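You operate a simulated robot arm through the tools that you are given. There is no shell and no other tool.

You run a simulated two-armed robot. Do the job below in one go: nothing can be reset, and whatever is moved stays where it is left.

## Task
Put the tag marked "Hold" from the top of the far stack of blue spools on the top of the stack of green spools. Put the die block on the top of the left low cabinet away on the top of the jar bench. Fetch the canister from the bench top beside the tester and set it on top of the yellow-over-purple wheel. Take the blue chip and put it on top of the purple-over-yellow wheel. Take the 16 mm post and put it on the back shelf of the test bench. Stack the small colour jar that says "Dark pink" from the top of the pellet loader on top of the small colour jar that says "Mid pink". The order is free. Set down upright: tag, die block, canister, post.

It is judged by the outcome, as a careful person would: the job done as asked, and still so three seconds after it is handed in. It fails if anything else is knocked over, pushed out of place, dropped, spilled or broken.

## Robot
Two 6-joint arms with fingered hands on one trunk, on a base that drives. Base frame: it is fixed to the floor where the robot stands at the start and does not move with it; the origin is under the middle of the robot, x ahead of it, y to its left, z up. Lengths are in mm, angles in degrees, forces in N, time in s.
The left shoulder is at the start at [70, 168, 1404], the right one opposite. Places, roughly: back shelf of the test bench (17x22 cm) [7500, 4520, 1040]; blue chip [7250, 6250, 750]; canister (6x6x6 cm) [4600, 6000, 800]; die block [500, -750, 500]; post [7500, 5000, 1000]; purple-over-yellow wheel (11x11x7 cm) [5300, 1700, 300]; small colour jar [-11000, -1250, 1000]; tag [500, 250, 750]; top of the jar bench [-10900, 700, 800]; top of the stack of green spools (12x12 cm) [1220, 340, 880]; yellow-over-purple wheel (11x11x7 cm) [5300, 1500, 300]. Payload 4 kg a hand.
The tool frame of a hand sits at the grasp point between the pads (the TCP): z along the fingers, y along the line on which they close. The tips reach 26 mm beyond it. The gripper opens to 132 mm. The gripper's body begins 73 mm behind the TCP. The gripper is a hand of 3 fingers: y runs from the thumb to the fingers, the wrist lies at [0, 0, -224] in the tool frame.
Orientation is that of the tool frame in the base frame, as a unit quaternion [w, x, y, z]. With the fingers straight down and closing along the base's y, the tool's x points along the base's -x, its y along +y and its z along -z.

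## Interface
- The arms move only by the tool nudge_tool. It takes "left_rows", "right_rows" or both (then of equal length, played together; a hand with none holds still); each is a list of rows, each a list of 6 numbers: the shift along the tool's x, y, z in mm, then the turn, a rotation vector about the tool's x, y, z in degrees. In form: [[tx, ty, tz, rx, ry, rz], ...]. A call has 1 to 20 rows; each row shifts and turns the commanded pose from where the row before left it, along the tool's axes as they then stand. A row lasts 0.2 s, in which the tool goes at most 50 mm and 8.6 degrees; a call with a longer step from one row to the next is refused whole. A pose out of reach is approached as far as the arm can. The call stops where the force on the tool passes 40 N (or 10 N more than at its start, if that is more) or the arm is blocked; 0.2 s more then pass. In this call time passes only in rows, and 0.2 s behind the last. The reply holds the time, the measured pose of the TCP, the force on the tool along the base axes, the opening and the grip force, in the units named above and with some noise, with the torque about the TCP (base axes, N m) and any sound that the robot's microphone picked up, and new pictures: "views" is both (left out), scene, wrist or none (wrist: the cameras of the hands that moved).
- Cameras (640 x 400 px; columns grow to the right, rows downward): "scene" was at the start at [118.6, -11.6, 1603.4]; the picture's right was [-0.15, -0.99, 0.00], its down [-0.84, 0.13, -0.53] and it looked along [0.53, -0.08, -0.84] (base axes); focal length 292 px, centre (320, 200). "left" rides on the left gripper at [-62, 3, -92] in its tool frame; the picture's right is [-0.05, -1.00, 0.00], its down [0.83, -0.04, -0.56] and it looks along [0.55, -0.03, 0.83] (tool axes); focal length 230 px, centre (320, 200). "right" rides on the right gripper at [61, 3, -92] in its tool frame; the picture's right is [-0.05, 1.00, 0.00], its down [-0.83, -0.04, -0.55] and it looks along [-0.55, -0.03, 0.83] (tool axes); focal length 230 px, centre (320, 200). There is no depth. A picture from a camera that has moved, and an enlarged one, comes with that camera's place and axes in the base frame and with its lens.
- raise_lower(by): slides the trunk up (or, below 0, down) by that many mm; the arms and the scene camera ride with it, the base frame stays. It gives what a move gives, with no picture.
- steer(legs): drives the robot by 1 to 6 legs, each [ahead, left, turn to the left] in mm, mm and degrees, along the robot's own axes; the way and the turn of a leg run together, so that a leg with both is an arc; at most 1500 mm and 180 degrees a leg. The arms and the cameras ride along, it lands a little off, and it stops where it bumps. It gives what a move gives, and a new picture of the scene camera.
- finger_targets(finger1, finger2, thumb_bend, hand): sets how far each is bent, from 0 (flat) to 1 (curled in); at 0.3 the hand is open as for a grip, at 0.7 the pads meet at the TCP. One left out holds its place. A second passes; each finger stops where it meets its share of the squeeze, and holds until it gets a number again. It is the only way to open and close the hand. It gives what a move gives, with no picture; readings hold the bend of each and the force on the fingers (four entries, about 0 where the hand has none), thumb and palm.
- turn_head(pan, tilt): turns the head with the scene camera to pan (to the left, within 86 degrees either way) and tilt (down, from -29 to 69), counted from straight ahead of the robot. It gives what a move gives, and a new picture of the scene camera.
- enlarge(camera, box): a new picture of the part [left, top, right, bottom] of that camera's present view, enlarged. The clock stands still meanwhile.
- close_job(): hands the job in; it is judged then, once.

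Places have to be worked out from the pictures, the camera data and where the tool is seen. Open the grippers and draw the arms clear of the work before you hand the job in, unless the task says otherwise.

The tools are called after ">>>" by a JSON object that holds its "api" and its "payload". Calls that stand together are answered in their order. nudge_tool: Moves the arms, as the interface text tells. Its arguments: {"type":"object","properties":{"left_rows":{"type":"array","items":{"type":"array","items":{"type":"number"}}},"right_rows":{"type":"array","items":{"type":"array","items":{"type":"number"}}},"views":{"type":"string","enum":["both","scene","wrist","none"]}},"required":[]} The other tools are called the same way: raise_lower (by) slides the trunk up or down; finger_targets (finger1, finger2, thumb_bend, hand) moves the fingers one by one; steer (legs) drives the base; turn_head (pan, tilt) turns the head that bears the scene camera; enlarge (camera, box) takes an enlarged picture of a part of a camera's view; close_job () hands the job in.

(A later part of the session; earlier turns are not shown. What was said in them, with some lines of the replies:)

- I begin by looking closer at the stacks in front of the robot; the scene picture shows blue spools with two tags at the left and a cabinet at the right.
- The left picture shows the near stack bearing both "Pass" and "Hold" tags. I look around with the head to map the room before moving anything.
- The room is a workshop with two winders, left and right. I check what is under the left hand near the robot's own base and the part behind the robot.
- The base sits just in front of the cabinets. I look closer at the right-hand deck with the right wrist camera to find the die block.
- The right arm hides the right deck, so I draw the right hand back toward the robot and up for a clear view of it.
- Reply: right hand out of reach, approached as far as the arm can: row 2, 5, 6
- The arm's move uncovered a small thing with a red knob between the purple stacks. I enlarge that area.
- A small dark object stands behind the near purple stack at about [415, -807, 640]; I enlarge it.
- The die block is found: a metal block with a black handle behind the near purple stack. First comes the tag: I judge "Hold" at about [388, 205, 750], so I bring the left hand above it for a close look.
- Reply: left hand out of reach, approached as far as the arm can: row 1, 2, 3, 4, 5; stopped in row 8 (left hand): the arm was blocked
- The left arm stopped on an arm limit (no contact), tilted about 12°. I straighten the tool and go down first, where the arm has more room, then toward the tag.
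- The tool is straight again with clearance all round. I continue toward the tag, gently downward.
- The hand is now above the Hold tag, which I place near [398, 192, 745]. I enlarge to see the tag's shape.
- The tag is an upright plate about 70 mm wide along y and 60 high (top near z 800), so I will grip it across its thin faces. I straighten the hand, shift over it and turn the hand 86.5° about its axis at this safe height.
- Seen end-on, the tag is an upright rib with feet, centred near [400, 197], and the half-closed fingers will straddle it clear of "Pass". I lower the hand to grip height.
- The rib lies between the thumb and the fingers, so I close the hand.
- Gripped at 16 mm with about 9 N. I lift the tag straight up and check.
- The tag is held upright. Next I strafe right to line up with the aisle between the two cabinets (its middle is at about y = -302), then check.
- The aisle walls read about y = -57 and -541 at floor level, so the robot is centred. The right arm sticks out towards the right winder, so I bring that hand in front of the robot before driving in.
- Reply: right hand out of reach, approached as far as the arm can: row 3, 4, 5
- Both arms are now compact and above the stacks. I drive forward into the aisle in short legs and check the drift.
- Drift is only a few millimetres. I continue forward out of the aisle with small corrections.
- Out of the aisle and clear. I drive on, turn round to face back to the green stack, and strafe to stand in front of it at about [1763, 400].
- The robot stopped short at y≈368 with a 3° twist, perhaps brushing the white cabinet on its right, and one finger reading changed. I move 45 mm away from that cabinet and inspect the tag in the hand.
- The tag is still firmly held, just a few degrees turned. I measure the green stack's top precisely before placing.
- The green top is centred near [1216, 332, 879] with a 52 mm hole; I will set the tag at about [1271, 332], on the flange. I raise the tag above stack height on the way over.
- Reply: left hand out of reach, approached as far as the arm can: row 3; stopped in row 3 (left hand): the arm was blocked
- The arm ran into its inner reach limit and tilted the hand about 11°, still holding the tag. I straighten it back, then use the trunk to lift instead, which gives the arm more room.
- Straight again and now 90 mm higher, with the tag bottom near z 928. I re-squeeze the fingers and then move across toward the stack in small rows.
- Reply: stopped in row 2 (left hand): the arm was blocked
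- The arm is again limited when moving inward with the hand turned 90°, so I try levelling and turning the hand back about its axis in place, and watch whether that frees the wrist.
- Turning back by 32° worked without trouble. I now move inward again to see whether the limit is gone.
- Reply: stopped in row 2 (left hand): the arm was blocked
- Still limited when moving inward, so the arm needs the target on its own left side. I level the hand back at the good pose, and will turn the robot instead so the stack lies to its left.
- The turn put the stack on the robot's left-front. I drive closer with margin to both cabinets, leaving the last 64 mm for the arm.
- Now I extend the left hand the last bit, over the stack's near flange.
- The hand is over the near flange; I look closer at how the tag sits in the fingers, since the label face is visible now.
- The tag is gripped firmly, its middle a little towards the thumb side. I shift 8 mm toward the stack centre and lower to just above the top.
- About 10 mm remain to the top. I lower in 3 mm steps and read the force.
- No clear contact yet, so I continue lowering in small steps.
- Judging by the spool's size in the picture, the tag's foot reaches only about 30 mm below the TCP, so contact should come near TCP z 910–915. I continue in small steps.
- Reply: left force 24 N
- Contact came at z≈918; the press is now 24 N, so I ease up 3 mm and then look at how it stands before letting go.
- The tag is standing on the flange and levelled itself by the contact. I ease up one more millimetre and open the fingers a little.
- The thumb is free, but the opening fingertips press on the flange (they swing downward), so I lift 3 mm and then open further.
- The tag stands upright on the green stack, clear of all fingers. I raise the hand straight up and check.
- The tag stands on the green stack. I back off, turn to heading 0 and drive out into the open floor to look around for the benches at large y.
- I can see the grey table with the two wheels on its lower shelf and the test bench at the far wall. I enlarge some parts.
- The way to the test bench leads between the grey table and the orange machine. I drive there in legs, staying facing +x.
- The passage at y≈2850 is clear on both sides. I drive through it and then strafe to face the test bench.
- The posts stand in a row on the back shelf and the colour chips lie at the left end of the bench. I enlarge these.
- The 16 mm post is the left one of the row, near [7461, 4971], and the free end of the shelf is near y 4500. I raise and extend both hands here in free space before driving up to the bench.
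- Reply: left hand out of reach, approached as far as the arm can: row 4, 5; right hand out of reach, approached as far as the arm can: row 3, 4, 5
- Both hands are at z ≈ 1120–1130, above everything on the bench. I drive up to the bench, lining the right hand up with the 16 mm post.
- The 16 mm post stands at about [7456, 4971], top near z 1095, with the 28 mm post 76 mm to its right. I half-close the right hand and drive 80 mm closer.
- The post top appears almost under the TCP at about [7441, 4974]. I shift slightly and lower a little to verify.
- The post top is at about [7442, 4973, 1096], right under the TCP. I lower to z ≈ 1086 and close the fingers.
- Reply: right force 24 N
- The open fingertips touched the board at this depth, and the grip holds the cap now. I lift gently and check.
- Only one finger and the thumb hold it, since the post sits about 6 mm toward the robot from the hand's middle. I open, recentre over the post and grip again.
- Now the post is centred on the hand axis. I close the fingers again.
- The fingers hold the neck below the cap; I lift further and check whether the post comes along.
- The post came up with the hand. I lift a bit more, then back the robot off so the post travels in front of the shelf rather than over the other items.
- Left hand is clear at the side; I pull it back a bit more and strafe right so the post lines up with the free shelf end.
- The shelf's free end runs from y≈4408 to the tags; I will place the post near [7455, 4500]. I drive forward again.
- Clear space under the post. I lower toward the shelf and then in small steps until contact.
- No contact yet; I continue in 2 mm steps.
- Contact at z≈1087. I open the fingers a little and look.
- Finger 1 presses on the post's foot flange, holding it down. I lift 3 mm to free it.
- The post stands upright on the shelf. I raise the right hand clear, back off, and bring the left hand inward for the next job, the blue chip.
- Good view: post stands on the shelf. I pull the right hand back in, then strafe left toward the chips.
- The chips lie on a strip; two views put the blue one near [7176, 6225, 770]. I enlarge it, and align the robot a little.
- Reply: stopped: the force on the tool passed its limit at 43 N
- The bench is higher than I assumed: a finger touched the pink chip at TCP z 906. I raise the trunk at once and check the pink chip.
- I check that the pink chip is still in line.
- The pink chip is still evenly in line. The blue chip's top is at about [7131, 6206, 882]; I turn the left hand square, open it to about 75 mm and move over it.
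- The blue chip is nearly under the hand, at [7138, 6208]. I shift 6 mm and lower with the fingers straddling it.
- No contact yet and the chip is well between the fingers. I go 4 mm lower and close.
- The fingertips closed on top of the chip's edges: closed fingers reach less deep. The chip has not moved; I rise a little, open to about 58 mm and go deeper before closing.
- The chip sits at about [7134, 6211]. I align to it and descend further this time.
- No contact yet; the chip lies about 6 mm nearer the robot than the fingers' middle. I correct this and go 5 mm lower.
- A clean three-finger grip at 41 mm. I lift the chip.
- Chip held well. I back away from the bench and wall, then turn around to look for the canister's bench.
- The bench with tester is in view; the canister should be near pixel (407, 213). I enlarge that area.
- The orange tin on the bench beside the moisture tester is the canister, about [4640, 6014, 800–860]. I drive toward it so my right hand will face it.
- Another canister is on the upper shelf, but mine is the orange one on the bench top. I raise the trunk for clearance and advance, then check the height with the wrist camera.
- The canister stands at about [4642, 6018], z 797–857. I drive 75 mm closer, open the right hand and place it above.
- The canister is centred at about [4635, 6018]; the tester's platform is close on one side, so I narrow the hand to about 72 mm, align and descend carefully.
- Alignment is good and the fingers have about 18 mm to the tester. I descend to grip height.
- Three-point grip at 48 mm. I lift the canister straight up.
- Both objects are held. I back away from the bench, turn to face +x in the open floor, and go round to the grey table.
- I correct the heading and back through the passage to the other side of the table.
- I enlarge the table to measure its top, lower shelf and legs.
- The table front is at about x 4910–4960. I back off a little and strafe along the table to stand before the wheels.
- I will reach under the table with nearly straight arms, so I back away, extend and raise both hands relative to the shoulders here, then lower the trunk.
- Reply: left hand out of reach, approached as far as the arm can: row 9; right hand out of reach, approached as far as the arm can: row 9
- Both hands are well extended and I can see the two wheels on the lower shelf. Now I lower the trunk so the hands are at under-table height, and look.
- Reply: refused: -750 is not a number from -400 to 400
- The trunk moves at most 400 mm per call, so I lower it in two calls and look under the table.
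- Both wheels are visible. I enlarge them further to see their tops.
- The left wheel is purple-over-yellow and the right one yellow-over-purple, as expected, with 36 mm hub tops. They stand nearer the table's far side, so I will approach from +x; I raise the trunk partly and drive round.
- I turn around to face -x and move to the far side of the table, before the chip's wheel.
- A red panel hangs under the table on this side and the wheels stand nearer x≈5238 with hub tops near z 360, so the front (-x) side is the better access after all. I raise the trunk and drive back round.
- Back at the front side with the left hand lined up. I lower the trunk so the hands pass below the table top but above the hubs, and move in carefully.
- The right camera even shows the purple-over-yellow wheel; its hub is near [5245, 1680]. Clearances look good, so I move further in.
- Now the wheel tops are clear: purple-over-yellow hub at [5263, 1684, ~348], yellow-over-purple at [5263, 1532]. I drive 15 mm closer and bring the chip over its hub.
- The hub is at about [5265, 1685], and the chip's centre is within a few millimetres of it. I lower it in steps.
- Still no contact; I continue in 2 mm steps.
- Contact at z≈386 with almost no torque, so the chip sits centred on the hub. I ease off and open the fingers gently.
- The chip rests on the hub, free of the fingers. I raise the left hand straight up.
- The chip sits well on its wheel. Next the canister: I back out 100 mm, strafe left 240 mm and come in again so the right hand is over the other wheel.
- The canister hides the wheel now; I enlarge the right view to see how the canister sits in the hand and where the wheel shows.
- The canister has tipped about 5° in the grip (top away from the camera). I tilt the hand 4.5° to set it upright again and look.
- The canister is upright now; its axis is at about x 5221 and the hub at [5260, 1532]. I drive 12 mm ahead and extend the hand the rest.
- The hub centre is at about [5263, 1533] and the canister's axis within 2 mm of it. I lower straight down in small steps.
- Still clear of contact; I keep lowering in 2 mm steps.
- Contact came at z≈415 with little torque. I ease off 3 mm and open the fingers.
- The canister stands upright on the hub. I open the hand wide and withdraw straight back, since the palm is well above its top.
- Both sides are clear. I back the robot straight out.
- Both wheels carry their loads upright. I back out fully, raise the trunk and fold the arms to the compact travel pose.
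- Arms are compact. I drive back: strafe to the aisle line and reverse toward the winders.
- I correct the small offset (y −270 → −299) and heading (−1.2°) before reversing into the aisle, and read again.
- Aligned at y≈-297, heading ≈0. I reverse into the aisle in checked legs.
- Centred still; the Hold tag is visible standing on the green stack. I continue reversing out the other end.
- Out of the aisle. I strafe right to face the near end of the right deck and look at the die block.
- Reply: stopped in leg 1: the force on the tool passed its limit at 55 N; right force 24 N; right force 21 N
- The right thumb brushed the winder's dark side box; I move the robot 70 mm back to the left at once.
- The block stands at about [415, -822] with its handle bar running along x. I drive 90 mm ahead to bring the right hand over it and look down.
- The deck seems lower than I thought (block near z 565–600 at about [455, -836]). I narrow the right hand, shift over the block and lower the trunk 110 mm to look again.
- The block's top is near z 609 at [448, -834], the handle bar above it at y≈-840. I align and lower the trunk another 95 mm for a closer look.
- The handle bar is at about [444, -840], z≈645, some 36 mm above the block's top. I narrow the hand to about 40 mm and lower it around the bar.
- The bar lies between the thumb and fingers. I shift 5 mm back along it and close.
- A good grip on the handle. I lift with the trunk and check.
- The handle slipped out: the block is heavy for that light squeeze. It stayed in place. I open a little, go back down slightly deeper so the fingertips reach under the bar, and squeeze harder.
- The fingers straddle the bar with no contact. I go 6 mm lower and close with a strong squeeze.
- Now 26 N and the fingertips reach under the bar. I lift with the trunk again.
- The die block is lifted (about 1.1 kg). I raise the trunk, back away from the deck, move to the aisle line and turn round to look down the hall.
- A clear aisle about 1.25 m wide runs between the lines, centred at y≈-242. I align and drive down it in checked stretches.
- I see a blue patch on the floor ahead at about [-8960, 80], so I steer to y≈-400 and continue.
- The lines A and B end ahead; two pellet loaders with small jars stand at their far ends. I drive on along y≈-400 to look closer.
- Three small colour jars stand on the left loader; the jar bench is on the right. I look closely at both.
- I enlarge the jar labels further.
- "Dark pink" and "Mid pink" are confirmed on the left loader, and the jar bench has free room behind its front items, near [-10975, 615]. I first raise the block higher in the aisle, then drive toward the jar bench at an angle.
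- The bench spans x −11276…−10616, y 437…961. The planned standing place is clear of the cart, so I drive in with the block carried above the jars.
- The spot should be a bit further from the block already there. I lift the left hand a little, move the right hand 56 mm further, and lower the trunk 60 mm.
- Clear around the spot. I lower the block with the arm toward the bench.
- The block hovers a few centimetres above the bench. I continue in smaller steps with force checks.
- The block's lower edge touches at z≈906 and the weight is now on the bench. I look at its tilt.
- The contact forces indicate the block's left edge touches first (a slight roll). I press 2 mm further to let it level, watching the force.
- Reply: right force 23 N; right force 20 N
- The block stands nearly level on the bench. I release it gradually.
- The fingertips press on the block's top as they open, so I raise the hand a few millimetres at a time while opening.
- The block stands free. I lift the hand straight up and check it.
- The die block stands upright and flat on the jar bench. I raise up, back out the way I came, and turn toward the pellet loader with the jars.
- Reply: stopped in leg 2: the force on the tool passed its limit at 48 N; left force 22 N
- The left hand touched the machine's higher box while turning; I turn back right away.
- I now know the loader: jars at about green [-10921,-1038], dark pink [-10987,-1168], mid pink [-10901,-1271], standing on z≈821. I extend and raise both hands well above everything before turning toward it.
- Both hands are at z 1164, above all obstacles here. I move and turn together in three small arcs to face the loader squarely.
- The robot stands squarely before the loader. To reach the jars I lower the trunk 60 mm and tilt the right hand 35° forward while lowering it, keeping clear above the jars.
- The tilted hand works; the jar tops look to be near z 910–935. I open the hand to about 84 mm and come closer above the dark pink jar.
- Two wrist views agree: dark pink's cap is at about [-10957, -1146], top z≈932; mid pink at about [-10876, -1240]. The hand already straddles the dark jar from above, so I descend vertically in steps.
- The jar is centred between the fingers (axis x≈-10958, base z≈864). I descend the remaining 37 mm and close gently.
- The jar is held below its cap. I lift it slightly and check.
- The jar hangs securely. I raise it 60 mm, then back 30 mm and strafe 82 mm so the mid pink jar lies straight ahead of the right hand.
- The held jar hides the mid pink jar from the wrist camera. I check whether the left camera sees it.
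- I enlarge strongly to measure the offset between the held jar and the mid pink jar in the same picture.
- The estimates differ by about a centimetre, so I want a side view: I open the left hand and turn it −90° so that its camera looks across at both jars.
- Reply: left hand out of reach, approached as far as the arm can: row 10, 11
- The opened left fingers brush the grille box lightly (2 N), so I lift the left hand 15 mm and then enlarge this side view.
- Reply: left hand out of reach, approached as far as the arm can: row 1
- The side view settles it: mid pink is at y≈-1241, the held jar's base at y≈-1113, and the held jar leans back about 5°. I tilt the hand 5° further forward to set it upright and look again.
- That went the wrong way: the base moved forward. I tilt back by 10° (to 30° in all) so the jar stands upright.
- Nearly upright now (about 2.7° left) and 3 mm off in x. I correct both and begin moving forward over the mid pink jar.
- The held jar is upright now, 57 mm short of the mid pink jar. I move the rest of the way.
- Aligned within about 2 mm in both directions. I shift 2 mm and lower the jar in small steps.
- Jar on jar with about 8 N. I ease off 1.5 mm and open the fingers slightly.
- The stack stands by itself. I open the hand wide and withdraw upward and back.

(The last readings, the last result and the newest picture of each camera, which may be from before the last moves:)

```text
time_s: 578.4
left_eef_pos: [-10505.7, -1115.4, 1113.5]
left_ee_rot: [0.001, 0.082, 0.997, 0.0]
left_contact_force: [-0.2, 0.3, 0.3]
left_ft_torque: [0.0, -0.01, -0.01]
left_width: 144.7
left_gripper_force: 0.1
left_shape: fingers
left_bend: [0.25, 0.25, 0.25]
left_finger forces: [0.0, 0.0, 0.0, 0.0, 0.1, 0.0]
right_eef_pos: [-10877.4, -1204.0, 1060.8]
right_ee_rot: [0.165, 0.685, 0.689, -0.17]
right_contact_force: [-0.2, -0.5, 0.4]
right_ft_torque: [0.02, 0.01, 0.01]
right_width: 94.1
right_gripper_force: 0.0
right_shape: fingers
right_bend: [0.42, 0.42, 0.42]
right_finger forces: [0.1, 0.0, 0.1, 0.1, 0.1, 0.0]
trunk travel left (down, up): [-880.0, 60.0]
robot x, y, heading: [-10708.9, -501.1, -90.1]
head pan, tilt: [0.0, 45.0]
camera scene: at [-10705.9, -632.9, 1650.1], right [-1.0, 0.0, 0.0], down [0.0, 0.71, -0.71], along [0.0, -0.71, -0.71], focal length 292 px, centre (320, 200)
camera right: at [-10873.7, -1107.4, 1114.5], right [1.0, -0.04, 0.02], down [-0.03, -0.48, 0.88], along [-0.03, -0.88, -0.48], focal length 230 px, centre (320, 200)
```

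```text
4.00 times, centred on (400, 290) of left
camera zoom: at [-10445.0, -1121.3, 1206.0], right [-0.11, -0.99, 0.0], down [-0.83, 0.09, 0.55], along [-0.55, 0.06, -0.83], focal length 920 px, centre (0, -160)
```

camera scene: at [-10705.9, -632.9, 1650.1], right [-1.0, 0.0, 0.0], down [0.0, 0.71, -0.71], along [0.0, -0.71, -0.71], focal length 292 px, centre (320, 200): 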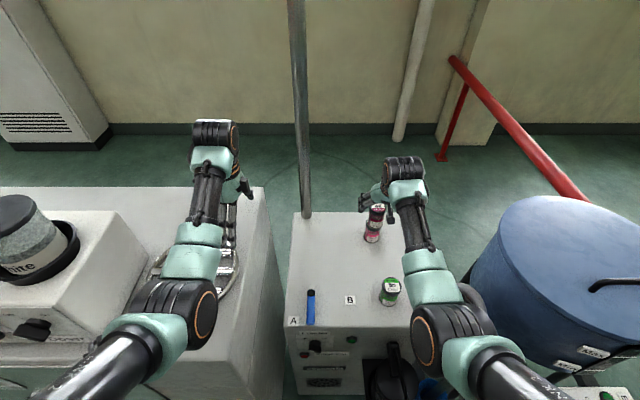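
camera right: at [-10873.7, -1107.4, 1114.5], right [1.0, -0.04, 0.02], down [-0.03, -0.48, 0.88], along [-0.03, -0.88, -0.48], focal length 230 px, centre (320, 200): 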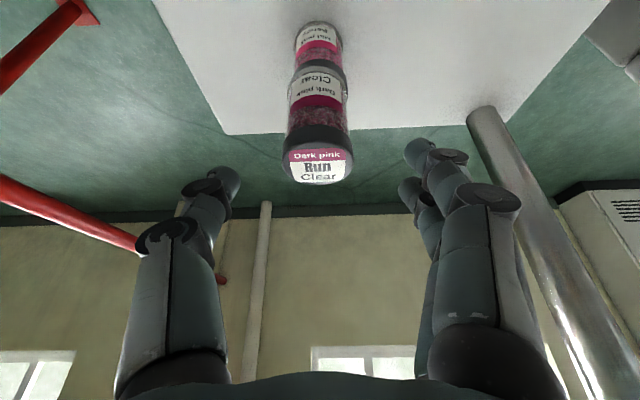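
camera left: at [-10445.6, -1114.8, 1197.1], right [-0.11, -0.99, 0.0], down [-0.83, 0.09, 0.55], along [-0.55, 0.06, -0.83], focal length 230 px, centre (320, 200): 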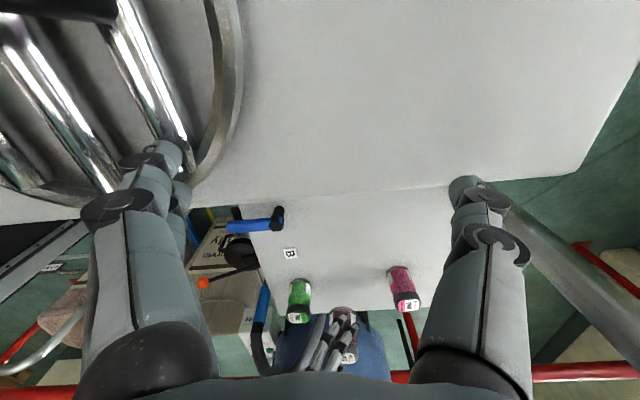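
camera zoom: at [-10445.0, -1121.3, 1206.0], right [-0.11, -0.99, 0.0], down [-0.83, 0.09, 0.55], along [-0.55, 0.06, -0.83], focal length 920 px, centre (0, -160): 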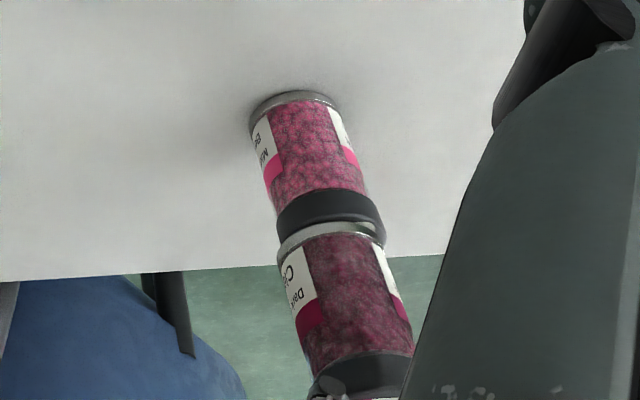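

Dark pink stands squarely on Mid pink. I raise the trunk, back the robot away and open the right hand fully.

>>> {"api": "raise_lower", "payload": {"by": 60}}

>>> {"api": "steer", "payload": {"legs": [[-280, 0, 0]]}}

>>> {"api": "finger_targets", "payload": {"hand": "right", "finger1": 0.3, "finger2": 0.3, "thumb_bend": 0.3}}

>>> {"api": "turn_head", "payload": {"pan": 0, "tilt": 35}}

>>> {"api": "enlarge", "payload": {"camera": "scene", "box": [280, 120, 440, 240]}}

```text
time_s: 579.4
left_eef_pos: [-10505.7, -1115.6, 1172.0]
left_ee_rot: [0.002, 0.08, 0.997, 0.0]
left_contact_force: [0.0, -0.5, 0.5]
left_ft_torque: [0.0, 0.01, 0.03]
left_width: 144.5
left_gripper_force: 0.0
left_shape: fingers
left_bend: [0.25, 0.25, 0.25]
left_finger forces: [0.0, 0.1, 0.1, 0.0, 0.0, 0.1]
right_eef_pos: [-10879.2, -1206.6, 1120.0]
right_ee_rot: [0.165, 0.685, 0.689, -0.17]
right_contact_force: [-0.9, -1.0, -0.9]
right_ft_torque: [0.03, -0.01, 0.0]
right_width: 94.2
right_gripper_force: 0.1
right_shape: fingers
right_bend: [0.42, 0.42, 0.42]
right_finger forces: [0.0, 0.1, 0.1, 0.1, 0.1, 0.0]
trunk travel left (down, up): [-940.0, 0.0]
robot x, y, heading: [-10704.0, -501.0, -90.1]
head pan, tilt: [0.0, 45.0]
```

```text
time_s: 581.4
left_eef_pos: [-10506.9, -839.3, 1171.5]
left_ee_rot: [0.002, 0.081, 0.997, 0.001]
left_contact_force: [0.4, 0.2, 0.7]
left_ft_torque: [0.04, -0.01, 0.01]
left_width: 144.5
left_gripper_force: 0.1
left_shape: fingers
left_bend: [0.25, 0.25, 0.25]
left_finger forces: [0.0, 0.0, 0.1, 0.0, 0.1, 0.1]
right_eef_pos: [-10879.7, -927.9, 1119.1]
right_ee_rot: [0.165, 0.686, 0.688, -0.17]
right_contact_force: [0.1, -0.1, 0.0]
right_ft_torque: [0.01, -0.03, -0.04]
right_width: 94.2
right_gripper_force: 0.0
right_shape: fingers
right_bend: [0.42, 0.42, 0.42]
right_finger forces: [0.0, 0.0, 0.1, 0.0, 0.0, 0.1]
trunk travel left (down, up): [-940.0, 0.0]
robot x, y, heading: [-10704.4, -219.5, -90.2]
head pan, tilt: [0.0, 45.0]
camera scene: at [-10706.1, -357.8, 1709.7], right [-1.0, 0.0, 0.0], down [0.0, 0.71, -0.71], along [0.0, -0.71, -0.71], focal length 292 px, centre (320, 200)
```

scene: 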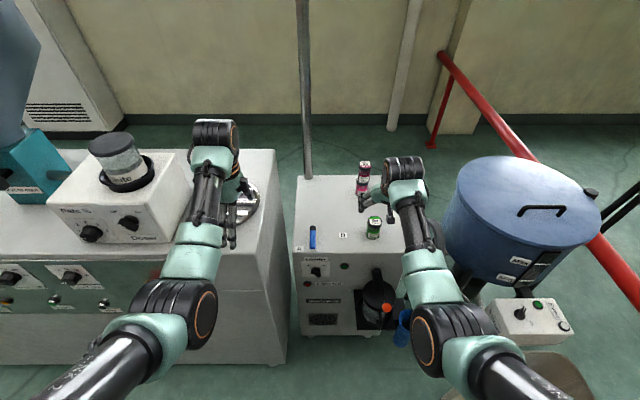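

```text
time_s: 582.4
left_eef_pos: [-10507.6, -836.3, 1173.9]
left_ee_rot: [0.001, 0.081, 0.997, 0.001]
left_contact_force: [-0.2, 0.0, -0.8]
left_ft_torque: [-0.03, 0.0, -0.03]
left_width: 144.4
left_gripper_force: 0.1
left_shape: fingers
left_bend: [0.25, 0.25, 0.25]
left_finger forces: [0.1, 0.0, 0.0, 0.0, 0.0, 0.1]
right_eef_pos: [-10879.6, -925.2, 1120.9]
right_ee_rot: [0.165, 0.686, 0.688, -0.171]
right_contact_force: [0.9, -0.2, 0.9]
right_ft_torque: [-0.03, 0.0, -0.01]
right_width: 133.8
right_gripper_force: 0.0
right_shape: fingers
right_bend: [0.3, 0.3, 0.3]
right_finger forces: [0.0, 0.0, 0.0, 0.0, 0.0, 0.0]
trunk travel left (down, up): [-940.0, 0.0]
robot x, y, heading: [-10704.6, -219.7, -90.1]
head pan, tilt: [0.0, 45.0]
```

```text
time_s: 583.1
left_eef_pos: [-10506.1, -836.7, 1172.5]
left_ee_rot: [0.003, 0.081, 0.997, 0.001]
left_contact_force: [0.8, -0.2, -0.6]
left_ft_torque: [-0.01, -0.01, 0.01]
left_width: 144.5
left_gripper_force: 0.0
left_shape: fingers
left_bend: [0.25, 0.25, 0.25]
left_finger forces: [0.0, 0.0, 0.0, 0.1, 0.0, 0.1]
right_eef_pos: [-10879.9, -925.5, 1120.4]
right_ee_rot: [0.164, 0.686, 0.688, -0.17]
right_contact_force: [0.0, -0.4, 0.3]
right_ft_torque: [0.01, -0.01, -0.04]
right_width: 134.1
right_gripper_force: 0.0
right_shape: fingers
right_bend: [0.3, 0.3, 0.3]
right_finger forces: [0.0, 0.0, 0.1, 0.0, 0.1, 0.1]
trunk travel left (down, up): [-940.0, 0.0]
robot x, y, heading: [-10704.9, -222.9, -89.9]
head pan, tilt: [0.0, 35.0]
camera scene: at [-10706.1, -361.1, 1724.8], right [-1.0, 0.0, 0.0], down [0.0, 0.57, -0.82], along [0.0, -0.82, -0.57], focal length 292 px, centre (320, 200)
```

scene: 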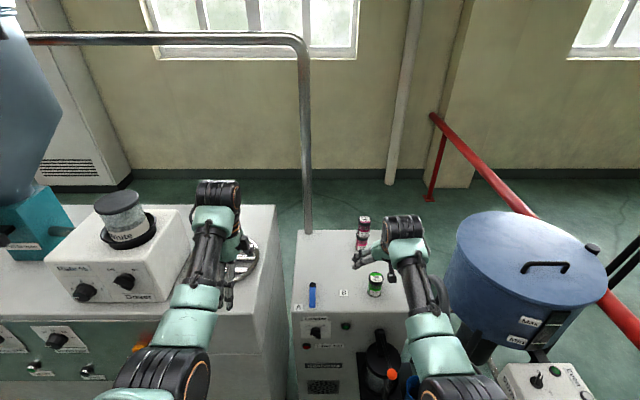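

```text
3.33 times, centred on (360, 180) of scene
camera zoom: at [-10706.1, -361.1, 1724.8], right [-1.0, 0.0, 0.0], down [0.0, 0.57, -0.82], along [0.0, -0.82, -0.57], focal length 972 px, centre (187, 267)
```

zoom: 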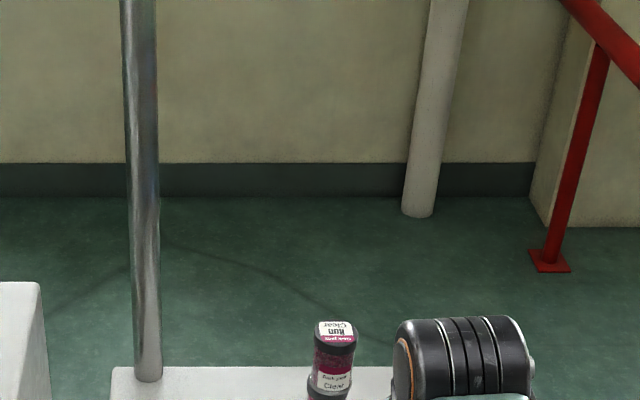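

All stands well. I back a little further so both arms are clear of the machines, then hand the job in.

>>> {"api": "steer", "payload": {"legs": [[-150, 0, 0]]}}

```text
time_s: 584.5
left_eef_pos: [-10506.1, -689.2, 1171.0]
left_ee_rot: [0.002, 0.082, 0.997, 0.001]
left_contact_force: [0.4, -1.0, 0.1]
left_ft_torque: [0.02, -0.01, 0.01]
left_width: 144.7
left_gripper_force: 0.1
left_shape: fingers
left_bend: [0.25, 0.25, 0.25]
left_finger forces: [0.0, 0.1, 0.0, 0.0, 0.0, 0.0]
right_eef_pos: [-10879.3, -776.9, 1118.5]
right_ee_rot: [0.164, 0.686, 0.688, -0.169]
right_contact_force: [-0.6, 0.1, -0.2]
right_ft_torque: [0.02, -0.01, -0.02]
right_width: 133.8
right_gripper_force: 0.1
right_shape: fingers
right_bend: [0.3, 0.3, 0.3]
right_finger forces: [0.1, 0.0, 0.1, 0.0, 0.0, 0.1]
trunk travel left (down, up): [-940.0, 0.0]
robot x, y, heading: [-10704.0, -71.7, -90.3]
head pan, tilt: [0.0, 35.0]
camera scene: at [-10705.9, -214.5, 1724.4], right [-1.0, 0.0, 0.0], down [0.0, 0.58, -0.82], along [0.0, -0.82, -0.58], focal length 292 px, centre (320, 200)
```

scene: 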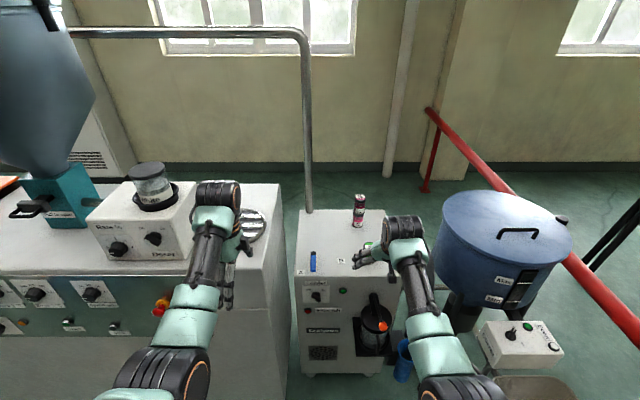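

The stack is standing, both grippers are open and the arms are clear of the work, so I hand the job in.

>>> {"api": "close_job", "payload": {}}

```text
The job is handed in.
```

All six items were placed where you asked and the job is handed in. Each looked right when I last saw it, but I did not go back to re-check the earlier ones.

- **Tag:** "Hold" stands upright on the near flange of the green stack's top.
- **Die block:** it stands upright and flat on the jar bench, behind the die block that was already there.
- **Canister:** the orange canister from beside the tester stands upright on the yellow-over-purple wheel's hub.
- **Blue chip:** it rests centred on the purple-over-yellow wheel's hub.
- **Post:** the 16 mm post stands upright at the free end of the test bench's back shelf.
- **Jars:** "Dark pink" stands squarely on "Mid pink" on the pellet loader.

I touched other things along the way:

- **Pink chip:** while going for the blue chip, a finger pressed on it; the force peaked at 43 N. It was still evenly in line afterwards.
- **White cabinet near the green spools:** the robot stopped short and twisted about 3° beside it, perhaps brushing it. Nothing on it looked disturbed.
- **Right winder's side box:** the right thumb pushed against it at 55 N. I took it for a fixed part of the machine and saw nothing move.
- **Line A's grille box:** the left hand hit it at 48 N while turning, and its fingers brushed it lightly later. I saw nothing move there either.
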